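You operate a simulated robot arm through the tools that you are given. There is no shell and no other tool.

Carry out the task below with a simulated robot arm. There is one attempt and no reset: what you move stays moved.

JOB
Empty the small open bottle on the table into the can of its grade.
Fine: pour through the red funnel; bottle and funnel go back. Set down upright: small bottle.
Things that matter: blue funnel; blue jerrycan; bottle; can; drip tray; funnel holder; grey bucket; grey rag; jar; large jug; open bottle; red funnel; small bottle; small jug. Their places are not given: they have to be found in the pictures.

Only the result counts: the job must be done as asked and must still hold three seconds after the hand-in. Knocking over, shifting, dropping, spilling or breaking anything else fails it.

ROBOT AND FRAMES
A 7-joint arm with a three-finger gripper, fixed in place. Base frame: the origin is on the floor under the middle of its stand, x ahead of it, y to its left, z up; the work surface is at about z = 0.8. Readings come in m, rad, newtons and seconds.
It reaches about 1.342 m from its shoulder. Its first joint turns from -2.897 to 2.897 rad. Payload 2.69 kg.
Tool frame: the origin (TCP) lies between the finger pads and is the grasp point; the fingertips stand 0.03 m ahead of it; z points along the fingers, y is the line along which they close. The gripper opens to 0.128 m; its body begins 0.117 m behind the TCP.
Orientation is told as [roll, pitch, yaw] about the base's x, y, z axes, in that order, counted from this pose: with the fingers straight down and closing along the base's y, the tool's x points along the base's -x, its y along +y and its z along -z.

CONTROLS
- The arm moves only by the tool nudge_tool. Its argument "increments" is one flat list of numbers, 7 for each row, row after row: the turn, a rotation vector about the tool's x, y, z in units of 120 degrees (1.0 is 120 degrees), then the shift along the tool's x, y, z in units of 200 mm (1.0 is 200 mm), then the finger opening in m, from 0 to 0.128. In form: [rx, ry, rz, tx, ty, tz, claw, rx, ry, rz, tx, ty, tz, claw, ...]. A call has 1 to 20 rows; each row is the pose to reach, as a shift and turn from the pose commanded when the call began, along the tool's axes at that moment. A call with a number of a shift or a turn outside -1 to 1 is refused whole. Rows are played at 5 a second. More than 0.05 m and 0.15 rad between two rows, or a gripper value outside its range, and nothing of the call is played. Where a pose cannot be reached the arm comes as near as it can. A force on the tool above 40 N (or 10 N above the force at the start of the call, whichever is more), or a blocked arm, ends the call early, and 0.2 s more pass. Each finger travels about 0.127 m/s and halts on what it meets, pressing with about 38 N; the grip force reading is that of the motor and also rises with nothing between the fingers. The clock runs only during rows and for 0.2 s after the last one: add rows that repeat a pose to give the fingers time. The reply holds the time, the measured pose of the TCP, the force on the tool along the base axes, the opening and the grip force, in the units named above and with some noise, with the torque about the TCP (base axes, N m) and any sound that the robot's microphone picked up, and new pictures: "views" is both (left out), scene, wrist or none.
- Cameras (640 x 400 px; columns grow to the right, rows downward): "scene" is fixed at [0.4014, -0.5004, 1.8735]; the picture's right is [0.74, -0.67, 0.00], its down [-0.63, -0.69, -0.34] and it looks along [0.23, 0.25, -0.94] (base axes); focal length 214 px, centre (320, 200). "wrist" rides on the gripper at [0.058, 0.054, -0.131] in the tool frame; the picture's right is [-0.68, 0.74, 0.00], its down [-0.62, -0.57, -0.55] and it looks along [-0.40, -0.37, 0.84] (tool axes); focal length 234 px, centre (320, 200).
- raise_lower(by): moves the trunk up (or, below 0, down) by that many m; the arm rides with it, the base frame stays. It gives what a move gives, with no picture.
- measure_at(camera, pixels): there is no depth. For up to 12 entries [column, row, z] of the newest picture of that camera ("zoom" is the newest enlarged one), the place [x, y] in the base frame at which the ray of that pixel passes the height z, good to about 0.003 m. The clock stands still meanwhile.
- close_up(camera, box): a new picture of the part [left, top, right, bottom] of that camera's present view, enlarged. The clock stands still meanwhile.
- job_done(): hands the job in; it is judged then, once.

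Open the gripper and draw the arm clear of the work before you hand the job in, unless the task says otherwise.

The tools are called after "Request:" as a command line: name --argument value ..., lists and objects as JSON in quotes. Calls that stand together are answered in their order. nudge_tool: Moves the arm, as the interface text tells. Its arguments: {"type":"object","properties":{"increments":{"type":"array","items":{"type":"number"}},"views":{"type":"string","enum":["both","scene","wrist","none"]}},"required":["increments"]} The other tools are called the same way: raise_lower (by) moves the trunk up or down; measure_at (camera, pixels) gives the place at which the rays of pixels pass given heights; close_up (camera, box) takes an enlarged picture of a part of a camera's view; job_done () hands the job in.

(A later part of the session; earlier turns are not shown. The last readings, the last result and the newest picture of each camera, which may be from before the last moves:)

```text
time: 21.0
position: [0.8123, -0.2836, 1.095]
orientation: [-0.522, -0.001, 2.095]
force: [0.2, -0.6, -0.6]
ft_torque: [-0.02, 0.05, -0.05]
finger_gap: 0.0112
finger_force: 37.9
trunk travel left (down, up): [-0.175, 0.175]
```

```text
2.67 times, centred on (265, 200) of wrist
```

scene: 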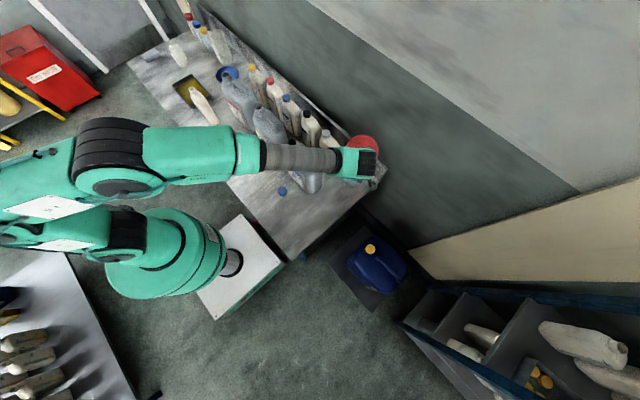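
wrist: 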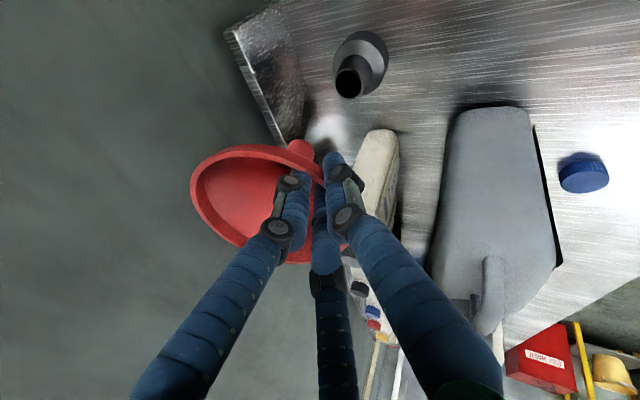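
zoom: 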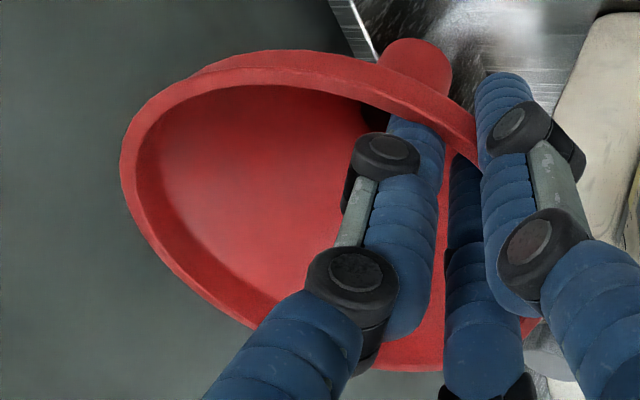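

The rim fit suggests the far side of the funnel is roughly 9-10° high (grip aligned itself to the wall). I lift 0.19 m more and untilt the tool by 9° so the funnel hangs upright.

Request:
nudge_tool --increments '[-0.009, 0, 0, 0, -0.0594, -0.1028, 0.0, -0.019, 0, 0, 0, -0.1188, -0.2057, 0.0, -0.028, 0, 0, 0, -0.1781, -0.3085, 0.0, -0.0375, 0, 0, 0, -0.2375, -0.4114, 0.0, -0.047, 0, 0, 0, -0.2969, -0.5142, 0.0, -0.056, 0, 0, 0, -0.3563, -0.617, 0.0, -0.066, 0, 0, 0, -0.4156, -0.7199, 0.0, -0.075, 0, 0, 0, -0.475, -0.8227, 0.0]' --views "both"

Request:
close_up --camera "wrist" --box '[180, 105, 350, 275]'

```text
time: 22.8
position: [0.8118, -0.2844, 1.2847]
orientation: [-0.367, -0.002, 2.095]
force: [-0.1, 0.5, -0.4]
ft_torque: [-0.02, 0.04, 0.0]
finger_gap: 0.0108
finger_force: 37.8
trunk travel left (down, up): [-0.175, 0.175]
```

scene: 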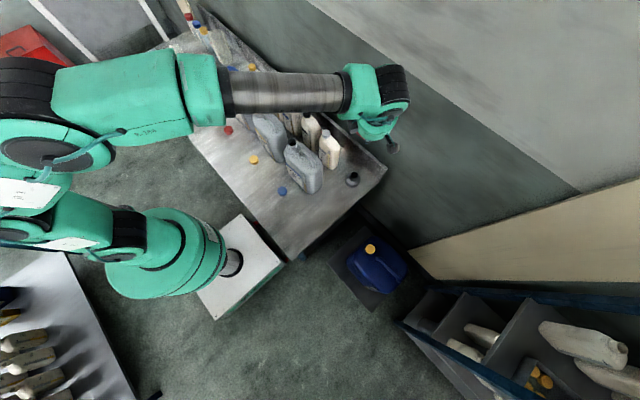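
wrist: 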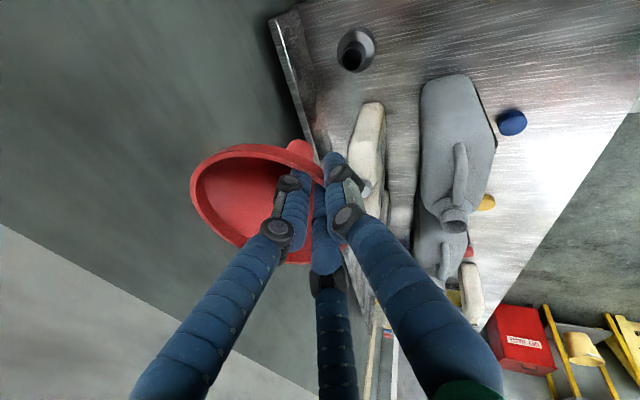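

```text
2.35 times, centred on (265, 190) of wrist
```

zoom: 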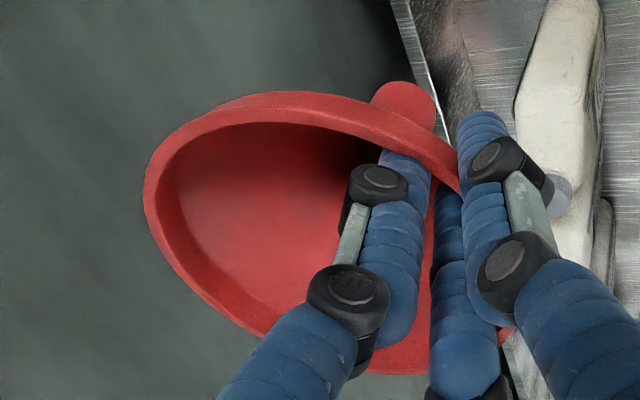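

I measure rim edge points at the estimated rim height 1.287 to test whether the rim plane is level (they should lie on a 0.070 m circle).

Request:
measure_at --camera "zoom" --pixels '[[144, 190, 1.287], [165, 245, 1.287], [200, 295, 1.287], [240, 325, 1.287], [155, 160, 1.287], [400, 374, 1.287], [440, 372, 1.287], [505, 340, 1.287], [290, 108, 1.287], [370, 125, 1.287], [440, 165, 1.287]]'

```text
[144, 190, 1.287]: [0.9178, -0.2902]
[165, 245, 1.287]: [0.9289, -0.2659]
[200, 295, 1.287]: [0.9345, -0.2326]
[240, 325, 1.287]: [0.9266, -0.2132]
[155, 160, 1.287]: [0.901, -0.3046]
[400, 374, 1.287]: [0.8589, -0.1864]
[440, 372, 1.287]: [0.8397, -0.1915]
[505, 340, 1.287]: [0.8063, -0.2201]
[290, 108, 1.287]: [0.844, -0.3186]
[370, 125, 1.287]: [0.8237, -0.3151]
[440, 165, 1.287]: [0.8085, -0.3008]
```

The fit is ambiguous from this grazing view, so I'll turn the hand to bring the funnel into the fixed camera's clear sight. I rotate -40° about vertical while moving toward the HEAVY can at safe height.

Request:
nudge_tool --increments '[0, 0.015, 0.0389, -0.1233, -0.0059, -0.0179, 0.0, 0, 0.0299, 0.0778, -0.2465, -0.0118, -0.0358, 0.0, 0, 0.0449, 0.1166, -0.3698, -0.0176, -0.0536, 0.0, 0, 0.0599, 0.1555, -0.493, -0.0235, -0.0715, 0.0, 0, 0.0748, 0.1944, -0.6163, -0.0294, -0.0894, 0.0, 0, 0.0898, 0.2333, -0.7395, -0.0353, -0.1073, 0.0, 0, 0.1047, 0.2721, -0.8628, -0.0411, -0.1251, 0.0, 0, 0.1197, 0.311, -0.986, -0.047, -0.143, 0.0]' --views "scene"

```text
time: 24.6
position: [0.7124, -0.1143, 1.3151]
orientation: [-0.366, 0.001, 1.394]
force: [0.1, -0.4, -1.0]
ft_torque: [0.03, 0.0, -0.02]
finger_gap: 0.0111
finger_force: 37.7
trunk travel left (down, up): [-0.175, 0.175]
```

scene: 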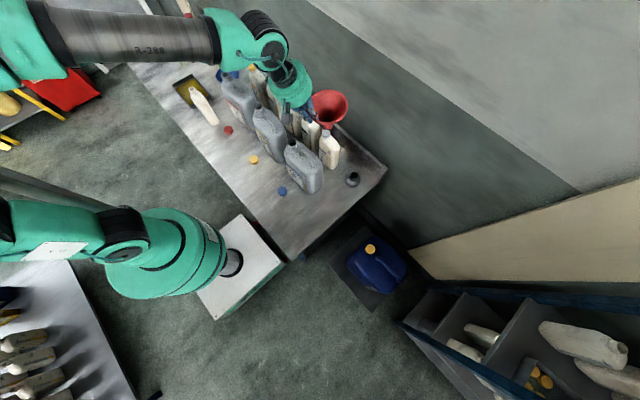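

The funnel is now visible to the fixed camera at about (330,107). I enlarge it from both cameras.

Request:
close_up --camera "scene" --box '[280, 75, 360, 135]'

```text
6.67 times, centred on (320, 105) of scene
```

zoom: 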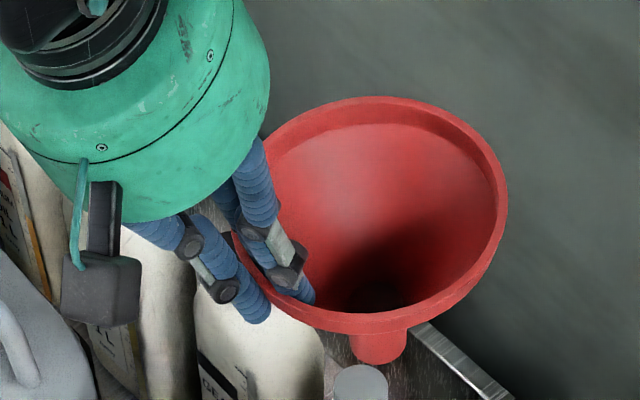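

I measure rim points from this fixed-camera enlargement at heights around 1.317.

Request:
measure_at --camera "zoom" --pixels '[[385, 97, 1.317], [440, 108, 1.317], [490, 148, 1.317], [508, 195, 1.317], [500, 235, 1.317], [470, 280, 1.317], [370, 315, 1.317], [315, 112, 1.317], [270, 150, 1.317], [375, 360, 1.22], [300, 305, 1.317]]'

```text
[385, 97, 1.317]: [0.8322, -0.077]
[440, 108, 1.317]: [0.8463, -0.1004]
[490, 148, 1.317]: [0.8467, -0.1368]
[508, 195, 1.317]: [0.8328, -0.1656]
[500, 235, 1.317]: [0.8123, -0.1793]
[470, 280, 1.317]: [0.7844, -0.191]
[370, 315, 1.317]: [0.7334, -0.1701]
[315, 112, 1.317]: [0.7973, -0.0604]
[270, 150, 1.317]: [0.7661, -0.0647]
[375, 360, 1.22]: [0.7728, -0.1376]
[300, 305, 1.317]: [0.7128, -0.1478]
```

Both cameras agree the rim is roughly level with its centre about 67 mm ahead of the TCP, and spout tip about 0.12 m below the rim. I move over the HEAVY can mouth, spout still about 0.1 m above it, turning another -20°.

Request:
nudge_tool --increments '[0, 0.0119, 0.0311, -0.1185, 0.1051, -0.0243, 0.0, 0, 0.0239, 0.0623, -0.237, 0.2103, -0.0485, 0.0, 0, 0.0358, 0.0934, -0.3555, 0.3154, -0.0728, 0.0, 0, 0.0478, 0.1246, -0.474, 0.4206, -0.097, 0.0, 0, 0.0597, 0.1557, -0.5925, 0.5257, -0.1213, 0.0]' --views "both"

Request:
close_up --camera "scene" --box '[250, 80, 350, 200]'

Request:
close_up --camera "wrist" --box '[180, 80, 380, 280]'

```text
time: 25.8
position: [0.6284, 0.0221, 1.3008]
orientation: [-0.366, -0.001, 1.046]
force: [0.1, 0.8, 0.3]
ft_torque: [0.02, 0.04, 0.0]
finger_gap: 0.0108
finger_force: 38.9
trunk travel left (down, up): [-0.175, 0.175]
```

scene: 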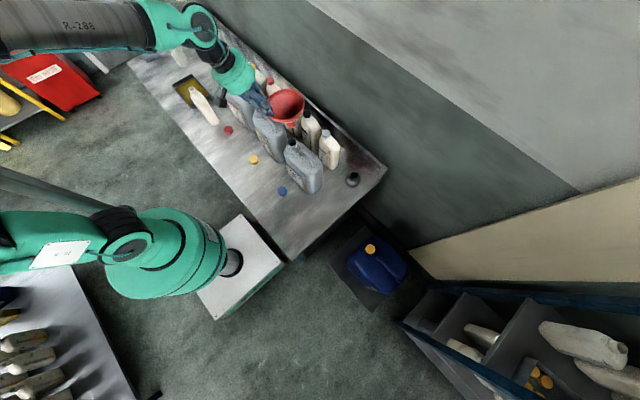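
wrist: 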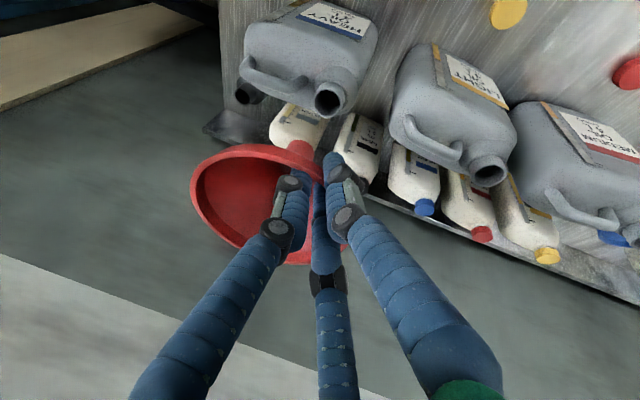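

```text
3.33 times, centred on (300, 140) of scene
```

zoom: 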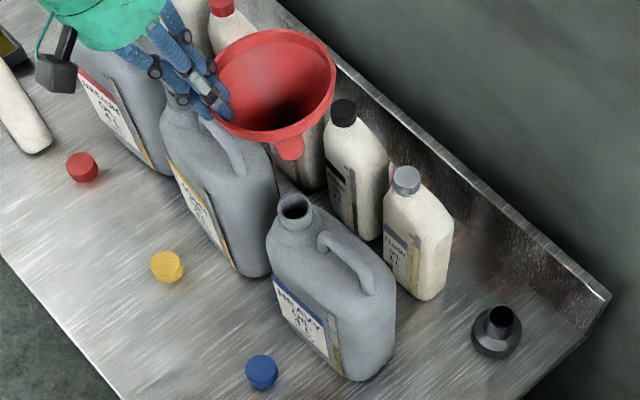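

```text
2.00 times, centred on (280, 180) of wrist
```

zoom: 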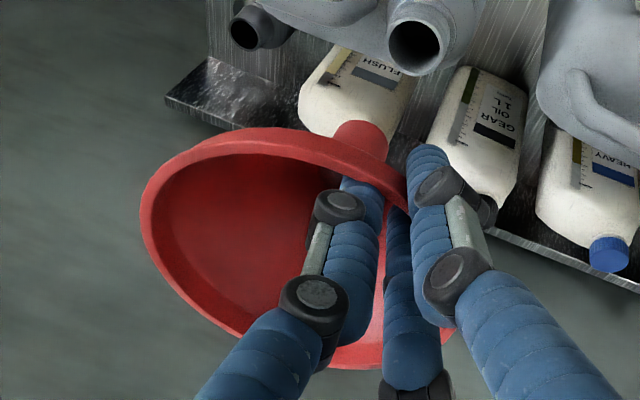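

The spout tip (scene about (291,126)) is nearly on the vertical line through the can mouth (292,142). I enlarge the funnel and mouth more for precise measurements.

Request:
close_up --camera "scene" --box '[260, 85, 320, 150]'

```text
6.15 times, centred on (290, 118) of scene
```

zoom: 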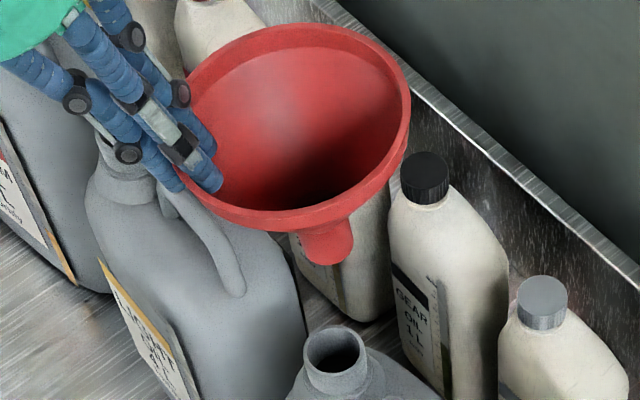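

I measure rim, spout tip and can mouth points on this enlargement.

Request:
measure_at --camera "zoom" --pixels '[[300, 23, 1.303], [370, 45, 1.303], [408, 90, 1.303], [403, 140, 1.303], [240, 37, 1.303], [200, 70, 1.303], [350, 192, 1.303], [280, 214, 1.303], [328, 250, 1.18], [328, 250, 1.2], [334, 352, 1.076]]'

Request:
measure_at --camera "wrist" --pixels '[[328, 100, 1.076], [328, 100, 1.085], [290, 149, 1.19], [190, 187, 1.303]]'

```text
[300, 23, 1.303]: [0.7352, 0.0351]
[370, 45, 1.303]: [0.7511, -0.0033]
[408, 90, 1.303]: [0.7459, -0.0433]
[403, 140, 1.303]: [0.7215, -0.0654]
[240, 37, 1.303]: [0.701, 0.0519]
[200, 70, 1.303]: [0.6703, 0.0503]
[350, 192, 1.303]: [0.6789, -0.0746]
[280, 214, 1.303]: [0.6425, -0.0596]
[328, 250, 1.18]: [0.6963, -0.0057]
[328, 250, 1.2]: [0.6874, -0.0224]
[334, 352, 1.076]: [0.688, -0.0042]
```

```text
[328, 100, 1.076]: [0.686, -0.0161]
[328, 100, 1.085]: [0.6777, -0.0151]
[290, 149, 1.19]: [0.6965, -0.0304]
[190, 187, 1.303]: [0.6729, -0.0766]
```

Re-triangulating the can mouth gives (0.682,-0.013,1.090). Now I enlarge the spout in the wrist picture to triangulate its tip.

Request:
close_up --camera "wrist" --box '[260, 90, 360, 170]'

Request:
measure_at --camera "wrist" --pixels '[[301, 146, 1.18], [301, 146, 1.19], [301, 146, 1.2]]'

```text
5.00 times, centred on (310, 130) of wrist
```

zoom: 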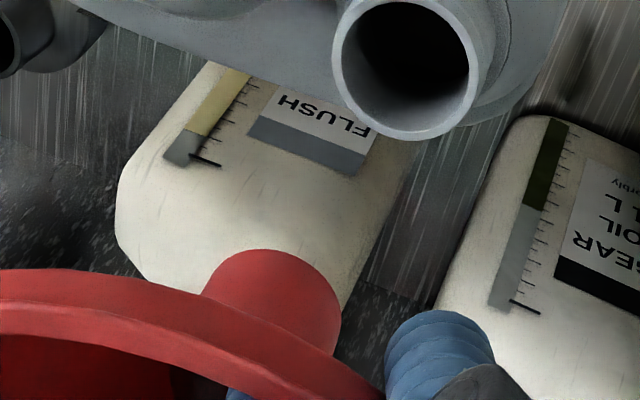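

```text
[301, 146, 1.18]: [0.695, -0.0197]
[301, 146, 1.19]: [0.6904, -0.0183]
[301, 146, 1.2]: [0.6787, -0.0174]
```

The spout tip triangulates to (0.690,-0.017,1.198), mouth at (0.682,-0.0135,1.090). I shift (-8,+3) mm and lower 85 mm, leaving the tip about 20 mm above the mouth, then look again.

Request:
nudge_tool --increments '[0, 0, 0, 0.007, 0.0383, 0.0764, 0.0, 0, 0, 0, 0.007, 0.0766, 0.1528, 0.0, 0, 0, 0, 0.007, 0.1149, 0.2292, 0.0, 0, 0, 0, 0.007, 0.1532, 0.3056, 0.0, 0, 0, 0, 0.007, 0.1915, 0.382, 0.0]' --views "both"

Request:
close_up --camera "scene" --box '[260, 95, 320, 160]'

Request:
close_up --camera "wrist" --box '[240, 80, 360, 180]'

```text
time: 27.0
position: [0.6185, 0.0232, 1.2157]
orientation: [-0.367, -0.001, 1.047]
force: [-0.1, -1.5, -0.6]
ft_torque: [0.0, 0.04, 0.0]
finger_gap: 0.0111
finger_force: 37.8
trunk travel left (down, up): [-0.175, 0.175]
```

scene: 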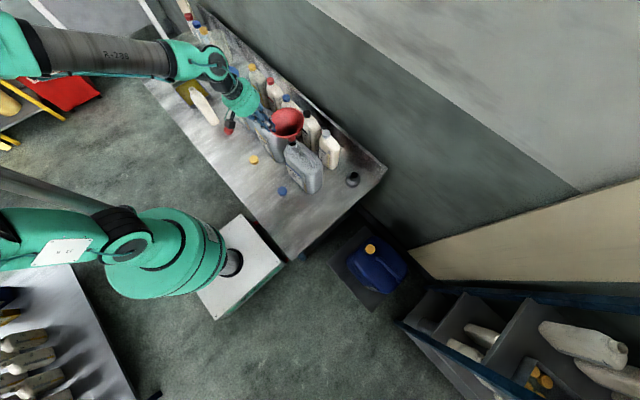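
wrist: 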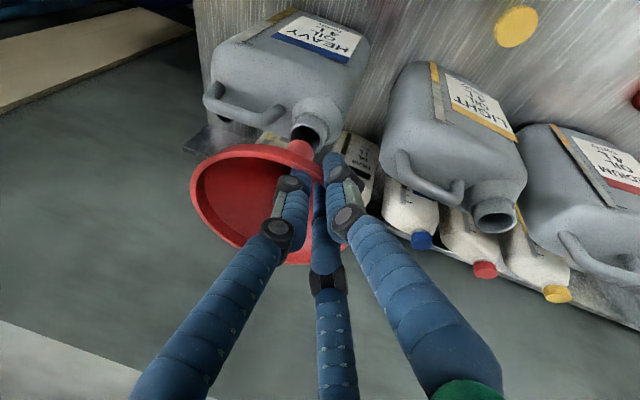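

```text
6.15 times, centred on (290, 128) of scene
```

zoom: 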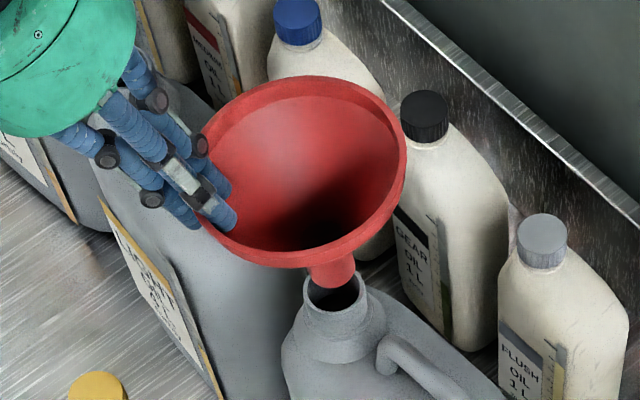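

```text
4.00 times, centred on (300, 130) of wrist
```

zoom: 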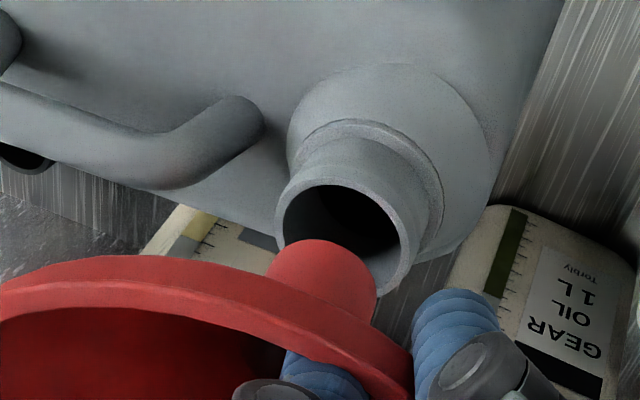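

The spout tip is just above the mouth in both views. I triangulate both once more (scene tip (292.0,139.6), mouth (292.4,143.5); wrist tip (300.5,150.8), mouth (305.7,137.5)).

Request:
measure_at --camera "scene" --pixels '[[292.0, 139.6, 1.11], [292.0, 139.6, 1.12], [292.4, 143.5, 1.09], [292.4, 143.5, 1.08]]'

Request:
measure_at --camera "wrist" --pixels '[[300.5, 150.8, 1.11], [300.5, 150.8, 1.12], [305.7, 137.5, 1.09], [305.7, 137.5, 1.08]]'

```text
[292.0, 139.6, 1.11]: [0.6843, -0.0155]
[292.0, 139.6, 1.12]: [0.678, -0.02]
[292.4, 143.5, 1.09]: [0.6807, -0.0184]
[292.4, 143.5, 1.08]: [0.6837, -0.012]
```

```text
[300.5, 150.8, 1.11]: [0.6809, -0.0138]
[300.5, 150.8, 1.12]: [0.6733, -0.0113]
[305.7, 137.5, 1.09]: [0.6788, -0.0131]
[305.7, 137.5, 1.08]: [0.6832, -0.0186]
```

Tip and mouth agree to within about 2 mm. I lower 40 mm in 5 mm steps with a slight correction, watching the force.

Request:
nudge_tool --increments '[0, 0, 0, 0.006, 0.0096, 0.0231, 0.0, 0, 0, 0, 0.006, 0.0191, 0.0463, 0.0, 0, 0, 0, 0.006, 0.0287, 0.0694, 0.0, 0, 0, 0, 0.006, 0.0383, 0.0925, 0.0, 0, 0, 0, 0.006, 0.0478, 0.1156, 0.0, 0, 0, 0, 0.006, 0.0574, 0.1388, 0.0, 0, 0, 0, 0.006, 0.0669, 0.1619, 0.0, 0, 0, 0, 0.006, 0.0765, 0.185, 0.0]' --views "both"

Request:
close_up --camera "scene" --box '[260, 95, 320, 160]'

Request:
close_up --camera "wrist" --box '[240, 80, 360, 180]'

```text
time: 28.8
position: [0.6192, 0.0231, 1.1756]
orientation: [-0.367, 0.0, 1.047]
force: [0.1, 0.4, -0.4]
ft_torque: [0.02, 0.01, -0.03]
finger_gap: 0.0109
finger_force: 38.7
trunk travel left (down, up): [-0.175, 0.175]
```

scene: 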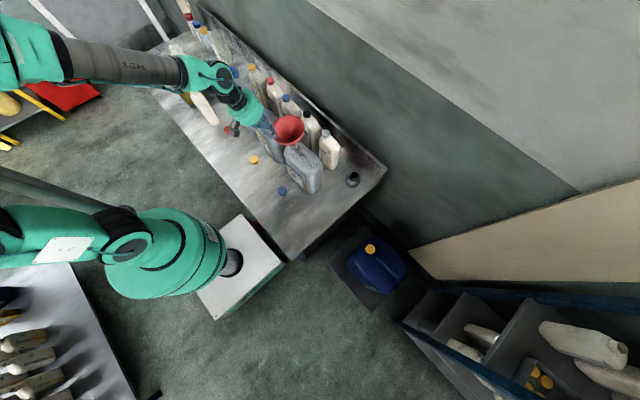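
wrist: 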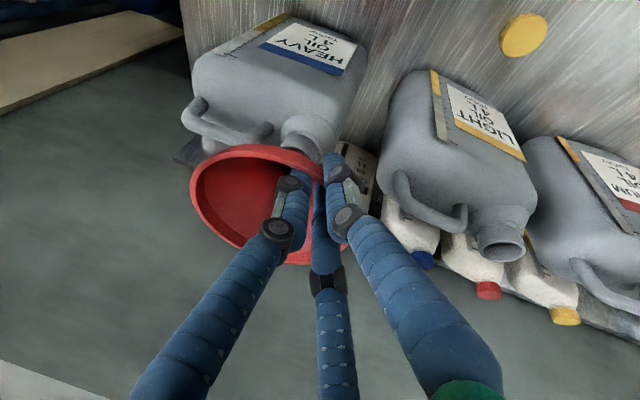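

```text
6.15 times, centred on (290, 128) of scene
```

zoom: 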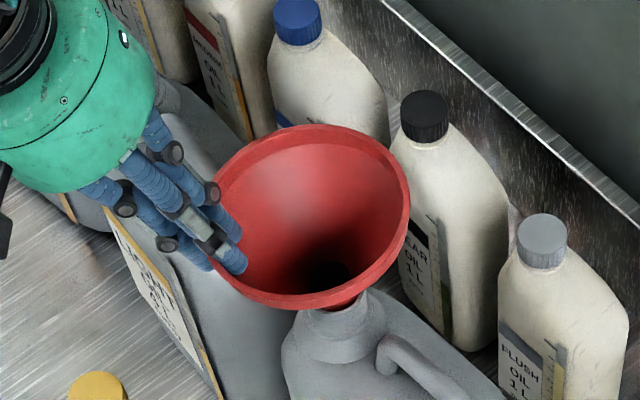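

```text
4.00 times, centred on (300, 130) of wrist
```

zoom: 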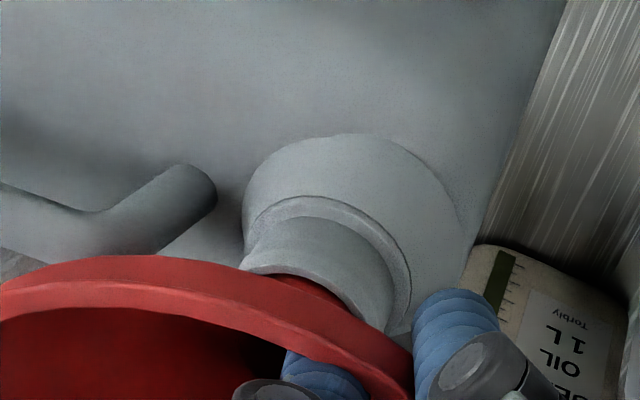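

The spout has entered the can mouth without contact force. I lower further in small steps, reading the force for seating.

Request:
nudge_tool --increments '[0, 0, 0, 0, 0.0054, 0.014, 0.0, 0, 0, 0, 0, 0.0107, 0.028, 0.0, 0, 0, 0, 0, 0.0107, 0.028, 0.0]' --views "none"

Request:
nudge_tool --increments '[0, 0, 0, 0, 0.0036, 0.0093, 0.0, 0, 0, 0, 0, 0.0072, 0.0187, 0.0, 0, 0, 0, 0, 0.0072, 0.0187, 0.0]' --views "none"

```text
time: 29.6
position: [0.618, 0.0224, 1.1705]
orientation: [-0.367, 0.002, 1.048]
force: [1.1, -2.0, -0.3]
ft_torque: [-0.19, -0.05, -0.11]
finger_gap: 0.0106
finger_force: 38.0
trunk travel left (down, up): [-0.175, 0.175]
```

```text
time: 30.4
position: [0.6187, 0.0247, 1.1681]
orientation: [-0.369, -0.001, 1.047]
force: [-7.3, 2.2, 19.9]
ft_torque: [-0.1, -0.28, -0.1]
finger_gap: 0.0108
finger_force: 38.1
trunk travel left (down, up): [-0.175, 0.175]
```

At z=1.168 the upward force jumps to 20 N: the cone is seated on the can mouth. I back off 1.5 mm to unload, and look.

Request:
nudge_tool --increments '[0, 0, 0, 0, -0.0027, -0.007, 0.0, 0, 0, 0, 0, -0.0027, -0.007, 0.0]' --views "both"

Request:
close_up --camera "scene" --box '[260, 105, 320, 170]'

Request:
close_up --camera "wrist" --box '[180, 80, 360, 280]'

```text
time: 31.0
position: [0.6178, 0.0228, 1.1689]
orientation: [-0.369, 0.0, 1.048]
force: [-3.2, 5.5, 15.4]
ft_torque: [0.13, -0.42, 0.15]
finger_gap: 0.0107
finger_force: 38.3
trunk travel left (down, up): [-0.175, 0.175]
```

scene: 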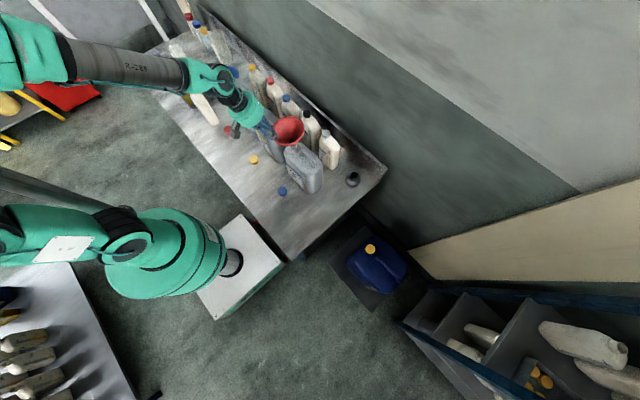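
wrist: 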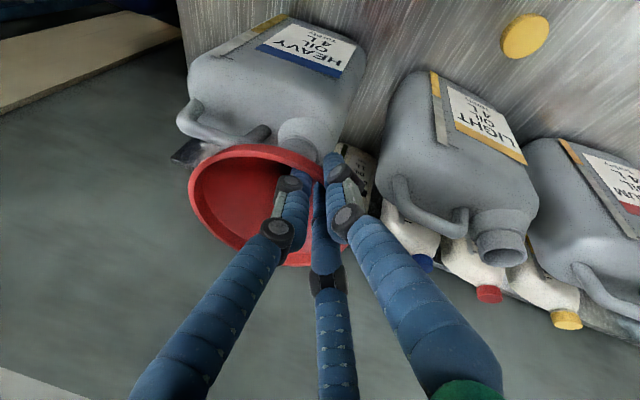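

```text
6.15 times, centred on (290, 138) of scene
```

zoom: 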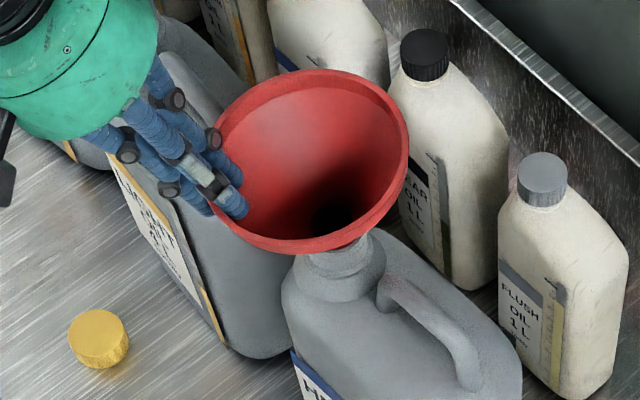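

```text
2.00 times, centred on (270, 180) of wrist
```

zoom: 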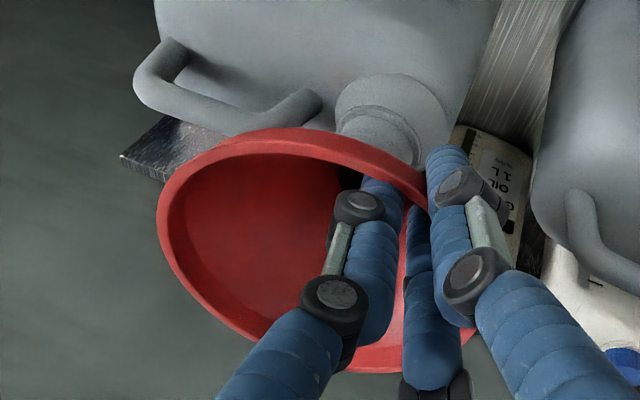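

Still 15 N upward; I raise 2 mm more to unload before releasing.

Request:
nudge_tool --increments '[0, 0, 0, 0, -0.0036, -0.0093, 0.0, 0, 0, 0, 0, -0.0036, -0.0093, 0.0]' --views "none"

```text
time: 31.6
position: [0.6184, 0.0227, 1.1684]
orientation: [-0.364, 0.001, 1.047]
force: [0.2, -0.6, 1.7]
ft_torque: [-0.15, -0.07, 0.02]
finger_gap: 0.0108
finger_force: 38.5
trunk travel left (down, up): [-0.175, 0.175]
```

Load is down to about 2 N. I open the fingers slowly to 0.05 m to release the funnel.

Request:
nudge_tool --increments '[0, 0, 0, 0, 0, 0, 0.015, 0, 0, 0, 0, 0, 0, 0.02, 0, 0, 0, 0, 0, 0, 0.03, 0, 0, 0, 0, 0, 0, 0.04, 0, 0, 0, 0, 0, 0, 0.048, 0, 0, 0, 0, 0, 0, 0.048]' --views "both"

Request:
close_up --camera "scene" --box '[260, 105, 320, 170]'

Request:
close_up --camera "wrist" --box '[180, 80, 380, 280]'

```text
time: 33.0
position: [0.6187, 0.0242, 1.1691]
orientation: [-0.367, -0.001, 1.049]
force: [0.8, 0.4, -0.1]
ft_torque: [-0.03, 0.0, -0.05]
finger_gap: 0.048
finger_force: 0.0
trunk travel left (down, up): [-0.175, 0.175]
```

scene: 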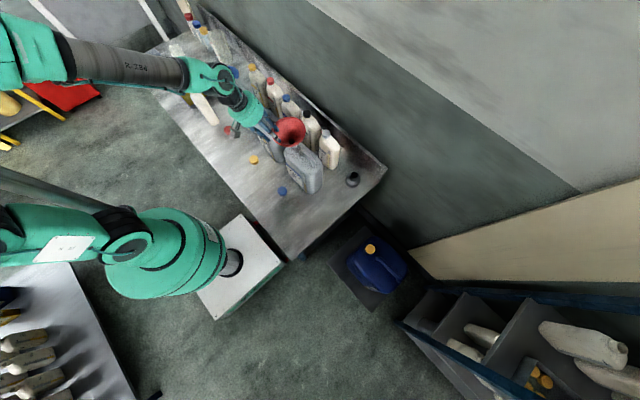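
wrist: 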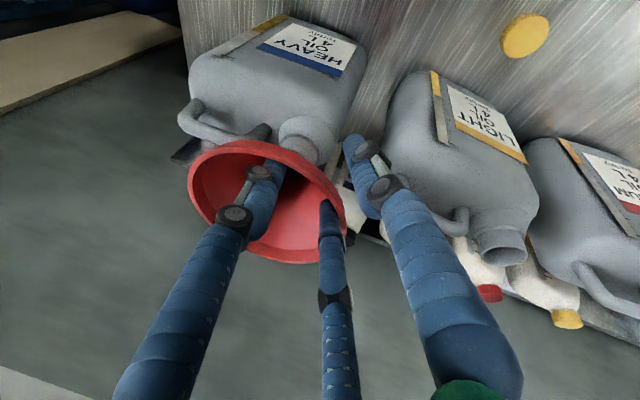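

```text
6.15 times, centred on (290, 138) of scene
```

zoom: 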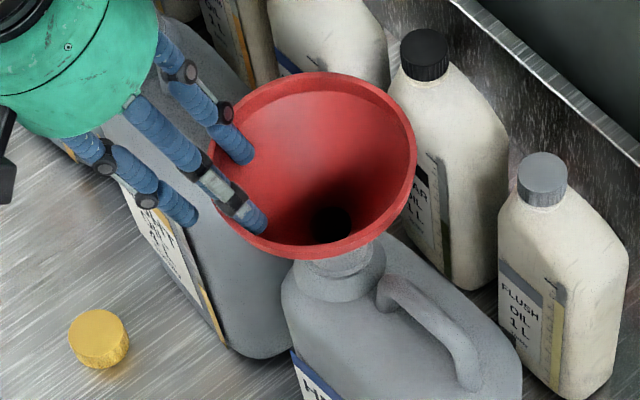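

```text
2.00 times, centred on (280, 180) of wrist
```

zoom: 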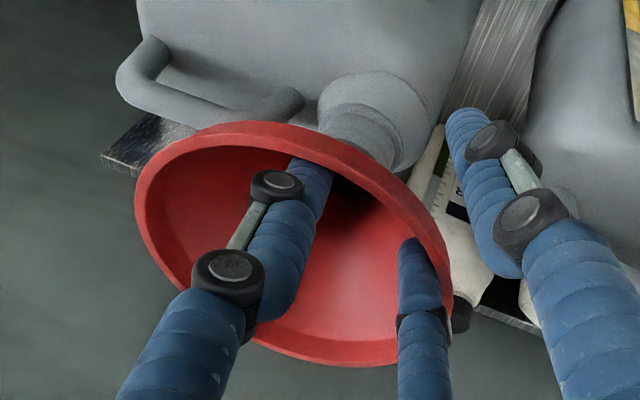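

The funnel stands by itself in the HEAVY can. I withdraw straight back along the finger axis by 0.16 m.

Request:
nudge_tool --increments '[0, 0, 0, 0, 0, -0.05, 0.048, 0, 0, 0, 0, 0, -0.1, 0.048, 0, 0, 0, 0, 0, -0.2, 0.048, 0, 0, 0, 0, 0, -0.35, 0.048, 0, 0, 0, 0, 0, -0.5, 0.06, 0, 0, 0, 0, 0, -0.65, 0.08, 0, 0, 0, 0, 0, -0.8, 0.1]' --views "both"

Request:
close_up --camera "scene" --box '[260, 105, 320, 170]'

Request:
close_up --camera "wrist" --box '[180, 80, 380, 280]'

```text
time: 34.6
position: [0.5683, 0.0513, 1.3176]
orientation: [-0.367, 0.0, 1.047]
force: [0.5, 0.4, 0.2]
ft_torque: [0.01, 0.0, 0.02]
finger_gap: 0.0998
finger_force: 0.0
trunk travel left (down, up): [-0.175, 0.175]
```

scene: 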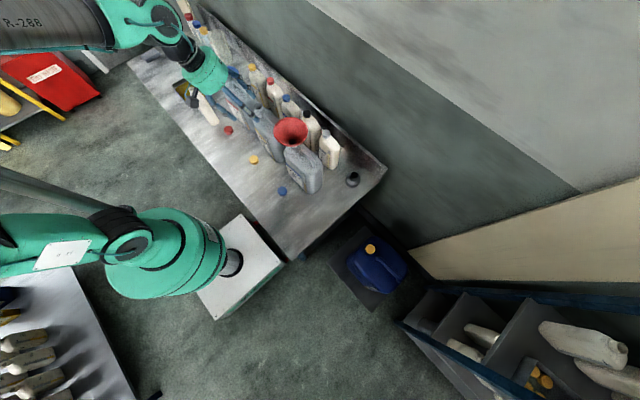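
wrist: 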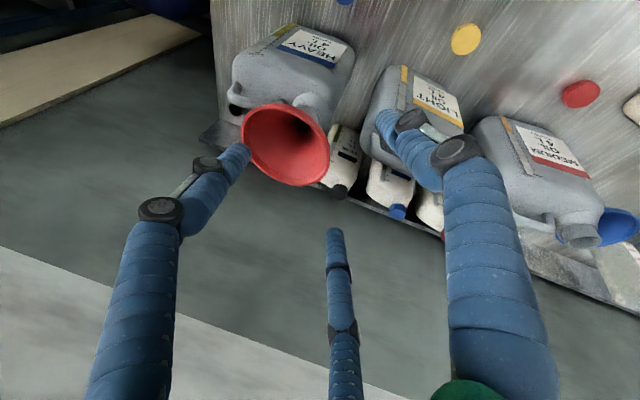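

```text
6.15 times, centred on (290, 138) of scene
```

zoom: 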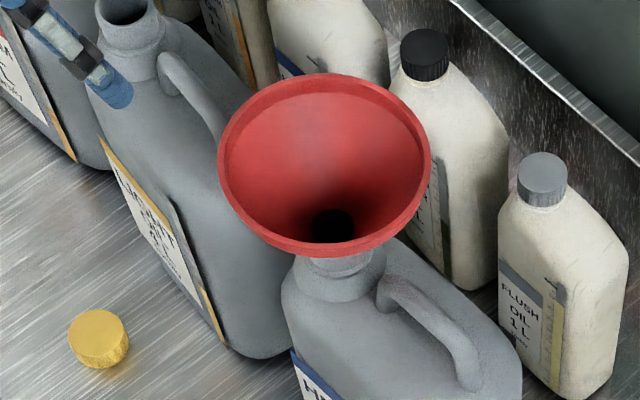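

```text
2.00 times, centred on (280, 180) of wrist
```

zoom: 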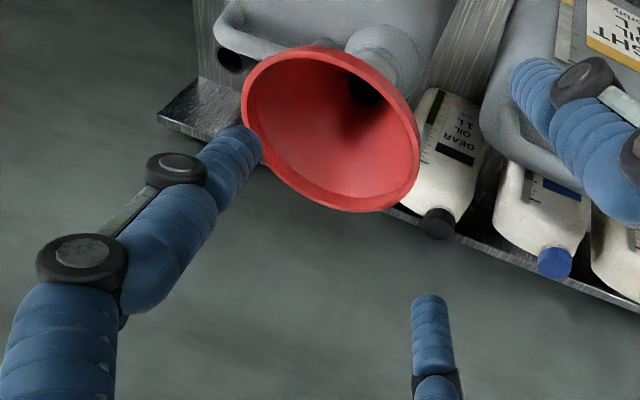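

The funnel now stands freely in the HEAVY can. Next I rehearse the bottle grasp and pour orientation in free air: I turn the hand so the fingers point along +y, 25° downward, at about (0.50,0.15,1.40).

Request:
nudge_tool --increments '[-0.0219, -0.0469, -0.006, -0.0216, 0.0299, -0.0481, 0.128, -0.0438, -0.0939, -0.0119, -0.0432, 0.0598, -0.0962, 0.128, -0.0657, -0.1408, -0.0179, -0.0648, 0.0898, -0.1443, 0.128, -0.0876, -0.1877, -0.0238, -0.0863, 0.1197, -0.1923, 0.128, -0.1095, -0.2346, -0.0298, -0.1079, 0.1496, -0.2404, 0.128, -0.1314, -0.2816, -0.0357, -0.1295, 0.1795, -0.2885, 0.128, -0.1533, -0.3285, -0.0417, -0.1511, 0.2094, -0.3366, 0.128, -0.1752, -0.3754, -0.0476, -0.1727, 0.2393, -0.3847, 0.128, -0.1971, -0.4223, -0.0536, -0.1943, 0.2693, -0.4328, 0.128, -0.219, -0.4693, -0.0595, -0.2158, 0.2992, -0.4808, 0.128, -0.2409, -0.5162, -0.0655, -0.2374, 0.3291, -0.5289, 0.128, -0.2628, -0.5631, -0.0714, -0.259, 0.359, -0.577, 0.128]' --views "both"

```text
time: 37.2
position: [0.5004, 0.1507, 1.4003]
orientation: [-0.001, -1.137, 1.451]
force: [-0.4, 1.2, 0.3]
ft_torque: [0.0, -0.01, 0.02]
finger_gap: 0.1278
finger_force: 0.0
trunk travel left (down, up): [-0.175, 0.175]
```

scene: 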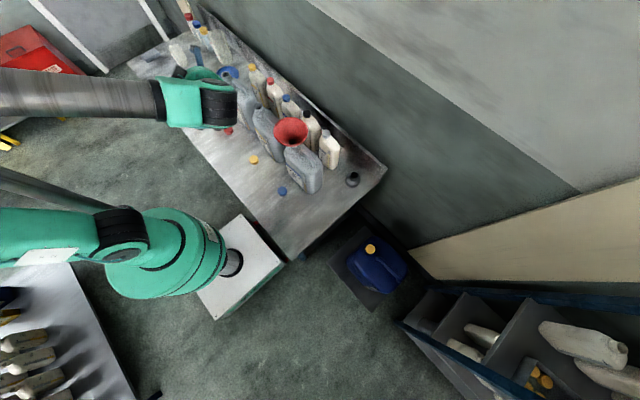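
wrist: 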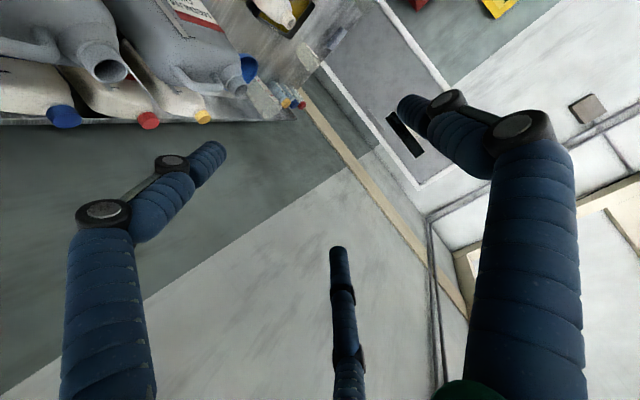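

The orientation was reached well. I now rehearse the pouring roll of +120° about the horizontal approach axis, still in free air, to check that the joints allow it.

Request:
nudge_tool --increments '[-0.0264, 0, 0.0566, 0, 0, 0, 0.128, -0.0528, 0, 0.1133, 0, 0, 0, 0.128, -0.0792, 0, 0.1699, 0, 0, 0, 0.128, -0.1057, 0, 0.2266, 0, 0, 0, 0.128, -0.1321, 0, 0.2832, 0, 0, 0, 0.128, -0.1585, 0, 0.3399, 0, 0, 0, 0.128, -0.1849, 0, 0.3965, 0, 0, 0, 0.128, -0.2113, 0, 0.4532, 0, 0, 0, 0.128, -0.2377, 0, 0.5098, 0, 0, 0, 0.128, -0.2641, 0, 0.5664, 0, 0, 0, 0.128, -0.2905, 0, 0.6231, 0, 0, 0, 0.128, -0.317, 0, 0.6797, 0, 0, 0, 0.128, -0.3434, 0, 0.7364, 0, 0, 0, 0.128, -0.3698, 0, 0.793, 0, 0, 0, 0.128, -0.3962, 0, 0.8497, 0, 0, 0, 0.128, -0.4226, 0, 0.9063, 0, 0, 0, 0.128]' --views "scene"

```text
time: 40.6
position: [0.4981, 0.1523, 1.4019]
orientation: [1.807, 0.469, 0.368]
force: [-0.9, -0.7, -4.1]
ft_torque: [0.36, 0.12, 0.01]
finger_gap: 0.1277
finger_force: 0.0
trunk travel left (down, up): [-0.175, 0.175]
```

scene: 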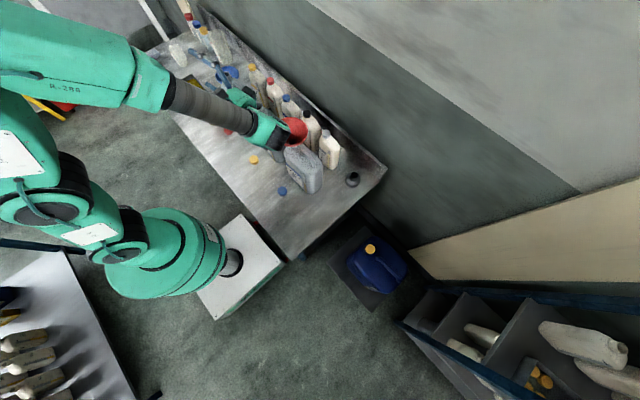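

The 120° roll was reached. I test a further 40° to know how far the bottle could be inverted.

Request:
nudge_tool --increments '[-0.0282, 0, 0.0604, 0, 0, 0, 0.128, -0.0564, 0, 0.1208, 0, 0, 0, 0.128, -0.0845, 0, 0.1813, 0, 0, 0, 0.128, -0.1127, 0, 0.2417, 0, 0, 0, 0.128, -0.1409, 0, 0.3021, 0, 0, 0, 0.128, -0.1409, 0, 0.3021, 0, 0, 0, 0.128]' --views "scene"

```text
time: 42.0
position: [0.5114, 0.1636, 1.3951]
orientation: [2.412, 1.043, 0.79]
force: [0.9, -0.6, -1.5]
ft_torque: [0.1, -0.04, 0.13]
finger_gap: 0.1279
finger_force: 0.0
out of reach, approached as far as the arm can: row 1, 2, 3, 4, 5, 6
trunk travel left (down, up): [-0.175, 0.175]
```

scene: 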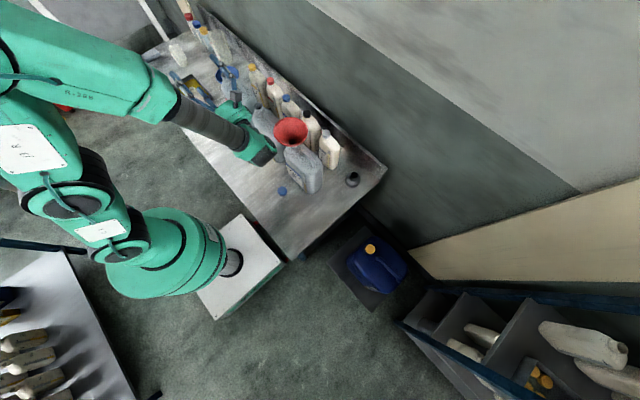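

Beyond about 120° this way is out of reach, so I roll back and will test the opposite grip (thumb on the far side), which leaves more roll range.

Request:
nudge_tool --increments '[0.0282, 0, -0.0604, 0, 0, 0, 0.128, 0.0564, 0, -0.1208, 0, 0, 0, 0.128, 0.0845, 0, -0.1813, 0, 0, 0, 0.128, 0.1127, 0, -0.2417, 0, 0, 0, 0.128, 0.1409, 0, -0.3021, 0, 0, 0, 0.128, 0.1691, 0, -0.3625, 0, 0, 0, 0.128, 0.1973, 0, -0.4229, 0, 0, 0, 0.128]' --views "none"

```text
time: 43.6
position: [0.5068, 0.164, 1.3985]
orientation: [1.674, 0.221, 0.327]
force: [-0.3, -0.3, -0.1]
ft_torque: [0.02, -0.02, 0.04]
finger_gap: 0.1281
finger_force: 0.0
out of reach, approached as far as the arm can: row 1, 2, 3
trunk travel left (down, up): [-0.175, 0.175]
```

I roll the hand back (about -105°) to the first rehearsal orientation, now with only 10° downward pitch.

Request:
nudge_tool --increments '[0.0186, -0.0064, -0.0591, 0, 0, 0, 0.128, 0.0373, -0.0128, -0.1183, 0, 0, 0, 0.128, 0.0559, -0.0192, -0.1774, 0, 0, 0, 0.128, 0.0745, -0.0257, -0.2366, 0, 0, 0, 0.128, 0.0932, -0.0321, -0.2957, 0, 0, 0, 0.128, 0.1118, -0.0385, -0.3549, 0, 0, 0, 0.128, 0.1305, -0.0449, -0.414, 0, 0, 0, 0.128, 0.1491, -0.0513, -0.4731, 0, 0, 0, 0.128, 0.1677, -0.0577, -0.5323, 0, 0, 0, 0.128, 0.1864, -0.0641, -0.5914, 0, 0, 0, 0.128, 0.205, -0.0706, -0.6506, 0, 0, 0, 0.128, 0.2236, -0.077, -0.7097, 0, 0, 0, 0.128, 0.2423, -0.0834, -0.7689, 0, 0, 0, 0.128, 0.2609, -0.0898, -0.828, 0, 0, 0, 0.128]' --views "none"

```text
time: 46.6
position: [0.5077, 0.1651, 1.3986]
orientation: [-0.01, -1.398, 1.456]
force: [-0.7, -0.4, -0.7]
ft_torque: [0.02, 0.0, 0.02]
finger_gap: 0.128
finger_force: 0.1
trunk travel left (down, up): [-0.175, 0.175]
```

Now I roll -120° about the finger axis toward the opposite grip to see whether it's reachable.

Request:
nudge_tool --increments '[0, 0, -0.0625, 0, 0, 0, 0.128, 0, 0, -0.125, 0, 0, 0, 0.128, 0, 0, -0.1875, 0, 0, 0, 0.128, 0, 0, -0.25, 0, 0, 0, 0.128, 0, 0, -0.3125, 0, 0, 0, 0.128, 0, 0, -0.375, 0, 0, 0, 0.128, 0, 0, -0.4375, 0, 0, 0, 0.128, 0, 0, -0.5, 0, 0, 0, 0.128, 0, 0, -0.5625, 0, 0, 0, 0.128, 0, 0, -0.625, 0, 0, 0, 0.128, 0, 0, -0.6875, 0, 0, 0, 0.128, 0, 0, -0.75, 0, 0, 0, 0.128, 0, 0, -0.8125, 0, 0, 0, 0.128, 0, 0, -0.875, 0, 0, 0, 0.128, 0, 0, -0.9375, 0, 0, 0, 0.128, 0, 0, -1.0, 0, 0, 0, 0.128]' --views "none"

Request:
nudge_tool --increments '[0, 0, -0.0625, 0, 0, 0, 0.128, 0, 0, -0.125, 0, 0, 0, 0.128, 0, 0, -0.1875, 0, 0, 0, 0.128, 0, 0, -0.25, 0, 0, 0, 0.128, 0, 0, -0.3125, 0, 0, 0, 0.128, 0, 0, -0.375, 0, 0, 0, 0.128, 0, 0, -0.4375, 0, 0, 0, 0.128, 0, 0, -0.5, 0, 0, 0, 0.128]' --views "both"

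```text
time: 50.0
position: [0.3792, 0.3574, 1.6142]
orientation: [-1.228, 0.334, 3.02]
force: [1.2, 0.9, -0.9]
ft_torque: [0.06, 0.04, 0.14]
finger_gap: 0.1274
finger_force: 0.0
out of reach, approached as far as the arm can: row 9, 10, 11, 12, 13, 14, 15, 16
trunk travel left (down, up): [-0.175, 0.175]
```

```text
time: 51.8
position: [0.2355, 0.5078, 1.6551]
orientation: [-0.504, 1.193, -2.475]
force: [-0.5, 0.6, -0.5]
ft_torque: [-0.01, -0.01, -0.01]
finger_gap: 0.128
finger_force: 0.0
out of reach, approached as far as the arm can: row 1, 2, 3, 4, 5, 6, 7, 8
trunk travel left (down, up): [-0.175, 0.175]
```

scene: 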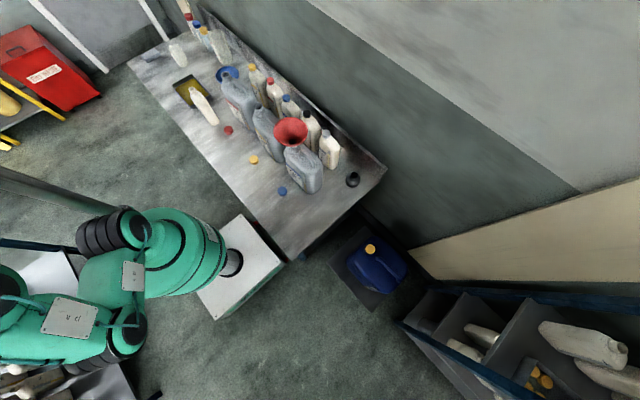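
wrist: 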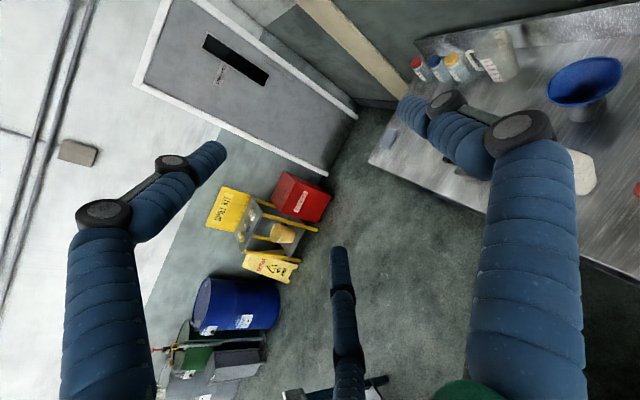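

That direction leaves the reachable set (arm wandered to (0.24,0.51,1.66), free air). I roll back +120° step by step to recover the earlier configuration.

Request:
nudge_tool --increments '[0, 0, 0.0625, 0, 0, 0, 0.128, 0, 0, 0.125, 0, 0, 0, 0.128, 0, 0, 0.1875, 0, 0, 0, 0.128, 0, 0, 0.25, 0, 0, 0, 0.128, 0, 0, 0.3125, 0, 0, 0, 0.128, 0, 0, 0.375, 0, 0, 0, 0.128, 0, 0, 0.4375, 0, 0, 0, 0.128, 0, 0, 0.5, 0, 0, 0, 0.128, 0, 0, 0.5625, 0, 0, 0, 0.128, 0, 0, 0.625, 0, 0, 0, 0.128, 0, 0, 0.6875, 0, 0, 0, 0.128, 0, 0, 0.75, 0, 0, 0, 0.128, 0, 0, 0.8125, 0, 0, 0, 0.128, 0, 0, 0.875, 0, 0, 0, 0.128, 0, 0, 0.9375, 0, 0, 0, 0.128, 0, 0, 1.0, 0, 0, 0, 0.128]' --views "scene"

```text
time: 55.2
position: [0.2355, 0.5037, 1.6574]
orientation: [-1.146, -0.672, 2.503]
force: [-0.1, 0.4, 0.3]
ft_torque: [-0.04, 0.0, 0.01]
finger_gap: 0.1278
finger_force: 0.1
trunk travel left (down, up): [-0.175, 0.175]
```

scene: 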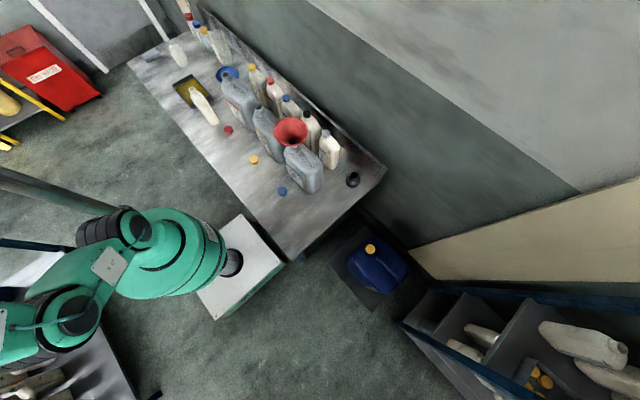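

The pose is reachable again. I rotate the hand toward a straight-forward pose (fingers along +x) while coming back over the robot's front at (0.34,0.38,1.57).

Request:
nudge_tool --increments '[0.0462, 0.0089, 0.0344, 0.0672, -0.0026, -0.0167, 0.128, 0.0925, 0.0179, 0.0688, 0.1345, -0.0052, -0.0335, 0.128, 0.1387, 0.0268, 0.1032, 0.2017, -0.0078, -0.0502, 0.128, 0.1849, 0.0357, 0.1375, 0.2689, -0.0105, -0.0669, 0.128, 0.2312, 0.0447, 0.1719, 0.3362, -0.0131, -0.0837, 0.128, 0.2774, 0.0536, 0.2063, 0.4034, -0.0157, -0.1004, 0.128, 0.3236, 0.0625, 0.2407, 0.4706, -0.0183, -0.1171, 0.128, 0.3698, 0.0714, 0.2751, 0.5378, -0.0209, -0.1338, 0.128, 0.4161, 0.0804, 0.3095, 0.6051, -0.0235, -0.1506, 0.128, 0.4623, 0.0893, 0.3438, 0.6723, -0.0262, -0.1673, 0.128, 0.5085, 0.0982, 0.3782, 0.7395, -0.0288, -0.184, 0.128, 0.5548, 0.1072, 0.4126, 0.8068, -0.0314, -0.2008, 0.128, 0.601, 0.1161, 0.447, 0.874, -0.034, -0.2175, 0.128]' --views "scene"

```text
time: 58.0
position: [0.3354, 0.3846, 1.5656]
orientation: [-2.11, -1.568, 2.109]
force: [0.0, -0.5, 0.7]
ft_torque: [-0.01, 0.01, 0.06]
finger_gap: 0.1278
finger_force: 0.1
trunk travel left (down, up): [-0.175, 0.175]
```

scene: 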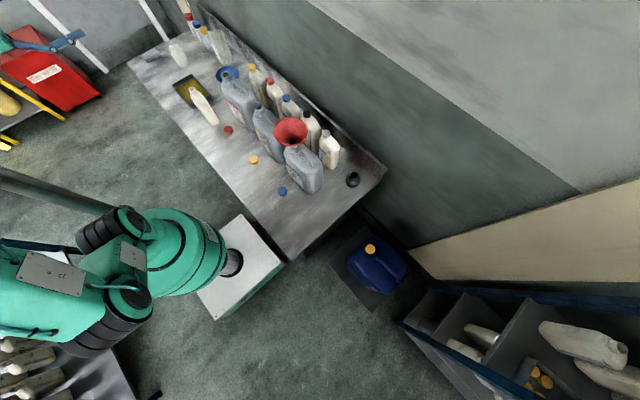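

The forward pose is reached. I move it toward the pouring area near (0.54,0.0,1.40) in two calls.

Request:
nudge_tool --increments '[0, 0, 0, 0.0667, -0.1583, 0.0833, 0.128, 0, 0, 0, 0.1333, -0.3167, 0.1667, 0.128, 0, 0, 0, 0.2, -0.475, 0.25, 0.128, 0, 0, 0, 0.2667, -0.6333, 0.3333, 0.128, 0, 0, 0, 0.3333, -0.7917, 0.4167, 0.128, 0, 0, 0, 0.4, -0.95, 0.5, 0.128]' --views "none"

Request:
nudge_tool --increments '[0, 0, 0, 0.0667, -0.1583, 0.0833, 0.128, 0, 0, 0, 0.1333, -0.3167, 0.1667, 0.128, 0, 0, 0, 0.2, -0.475, 0.25, 0.128, 0, 0, 0, 0.2667, -0.6333, 0.3333, 0.128, 0, 0, 0, 0.3333, -0.7917, 0.4167, 0.128, 0, 0, 0, 0.4, -0.95, 0.5, 0.128]' --views "scene"

```text
time: 59.4
position: [0.4382, 0.194, 1.4879]
orientation: [-2.941, -1.57, 2.941]
force: [0.0, 0.0, -0.6]
ft_torque: [0.01, -0.03, -0.02]
finger_gap: 0.128
finger_force: 0.0
trunk travel left (down, up): [-0.175, 0.175]
```

```text
time: 60.8
position: [0.5323, 0.016, 1.4127]
orientation: [-0.652, -1.571, 0.643]
force: [-0.3, -0.8, -0.9]
ft_torque: [-0.03, 0.01, 0.01]
finger_gap: 0.1278
finger_force: 0.0
out of reach, approached as far as the arm can: row 6
trunk travel left (down, up): [-0.175, 0.175]
```

scene: 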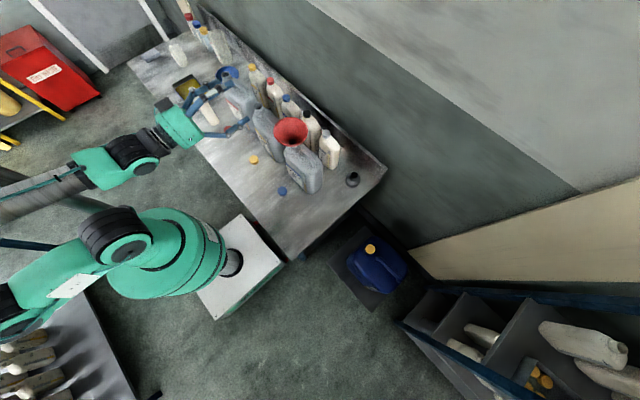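

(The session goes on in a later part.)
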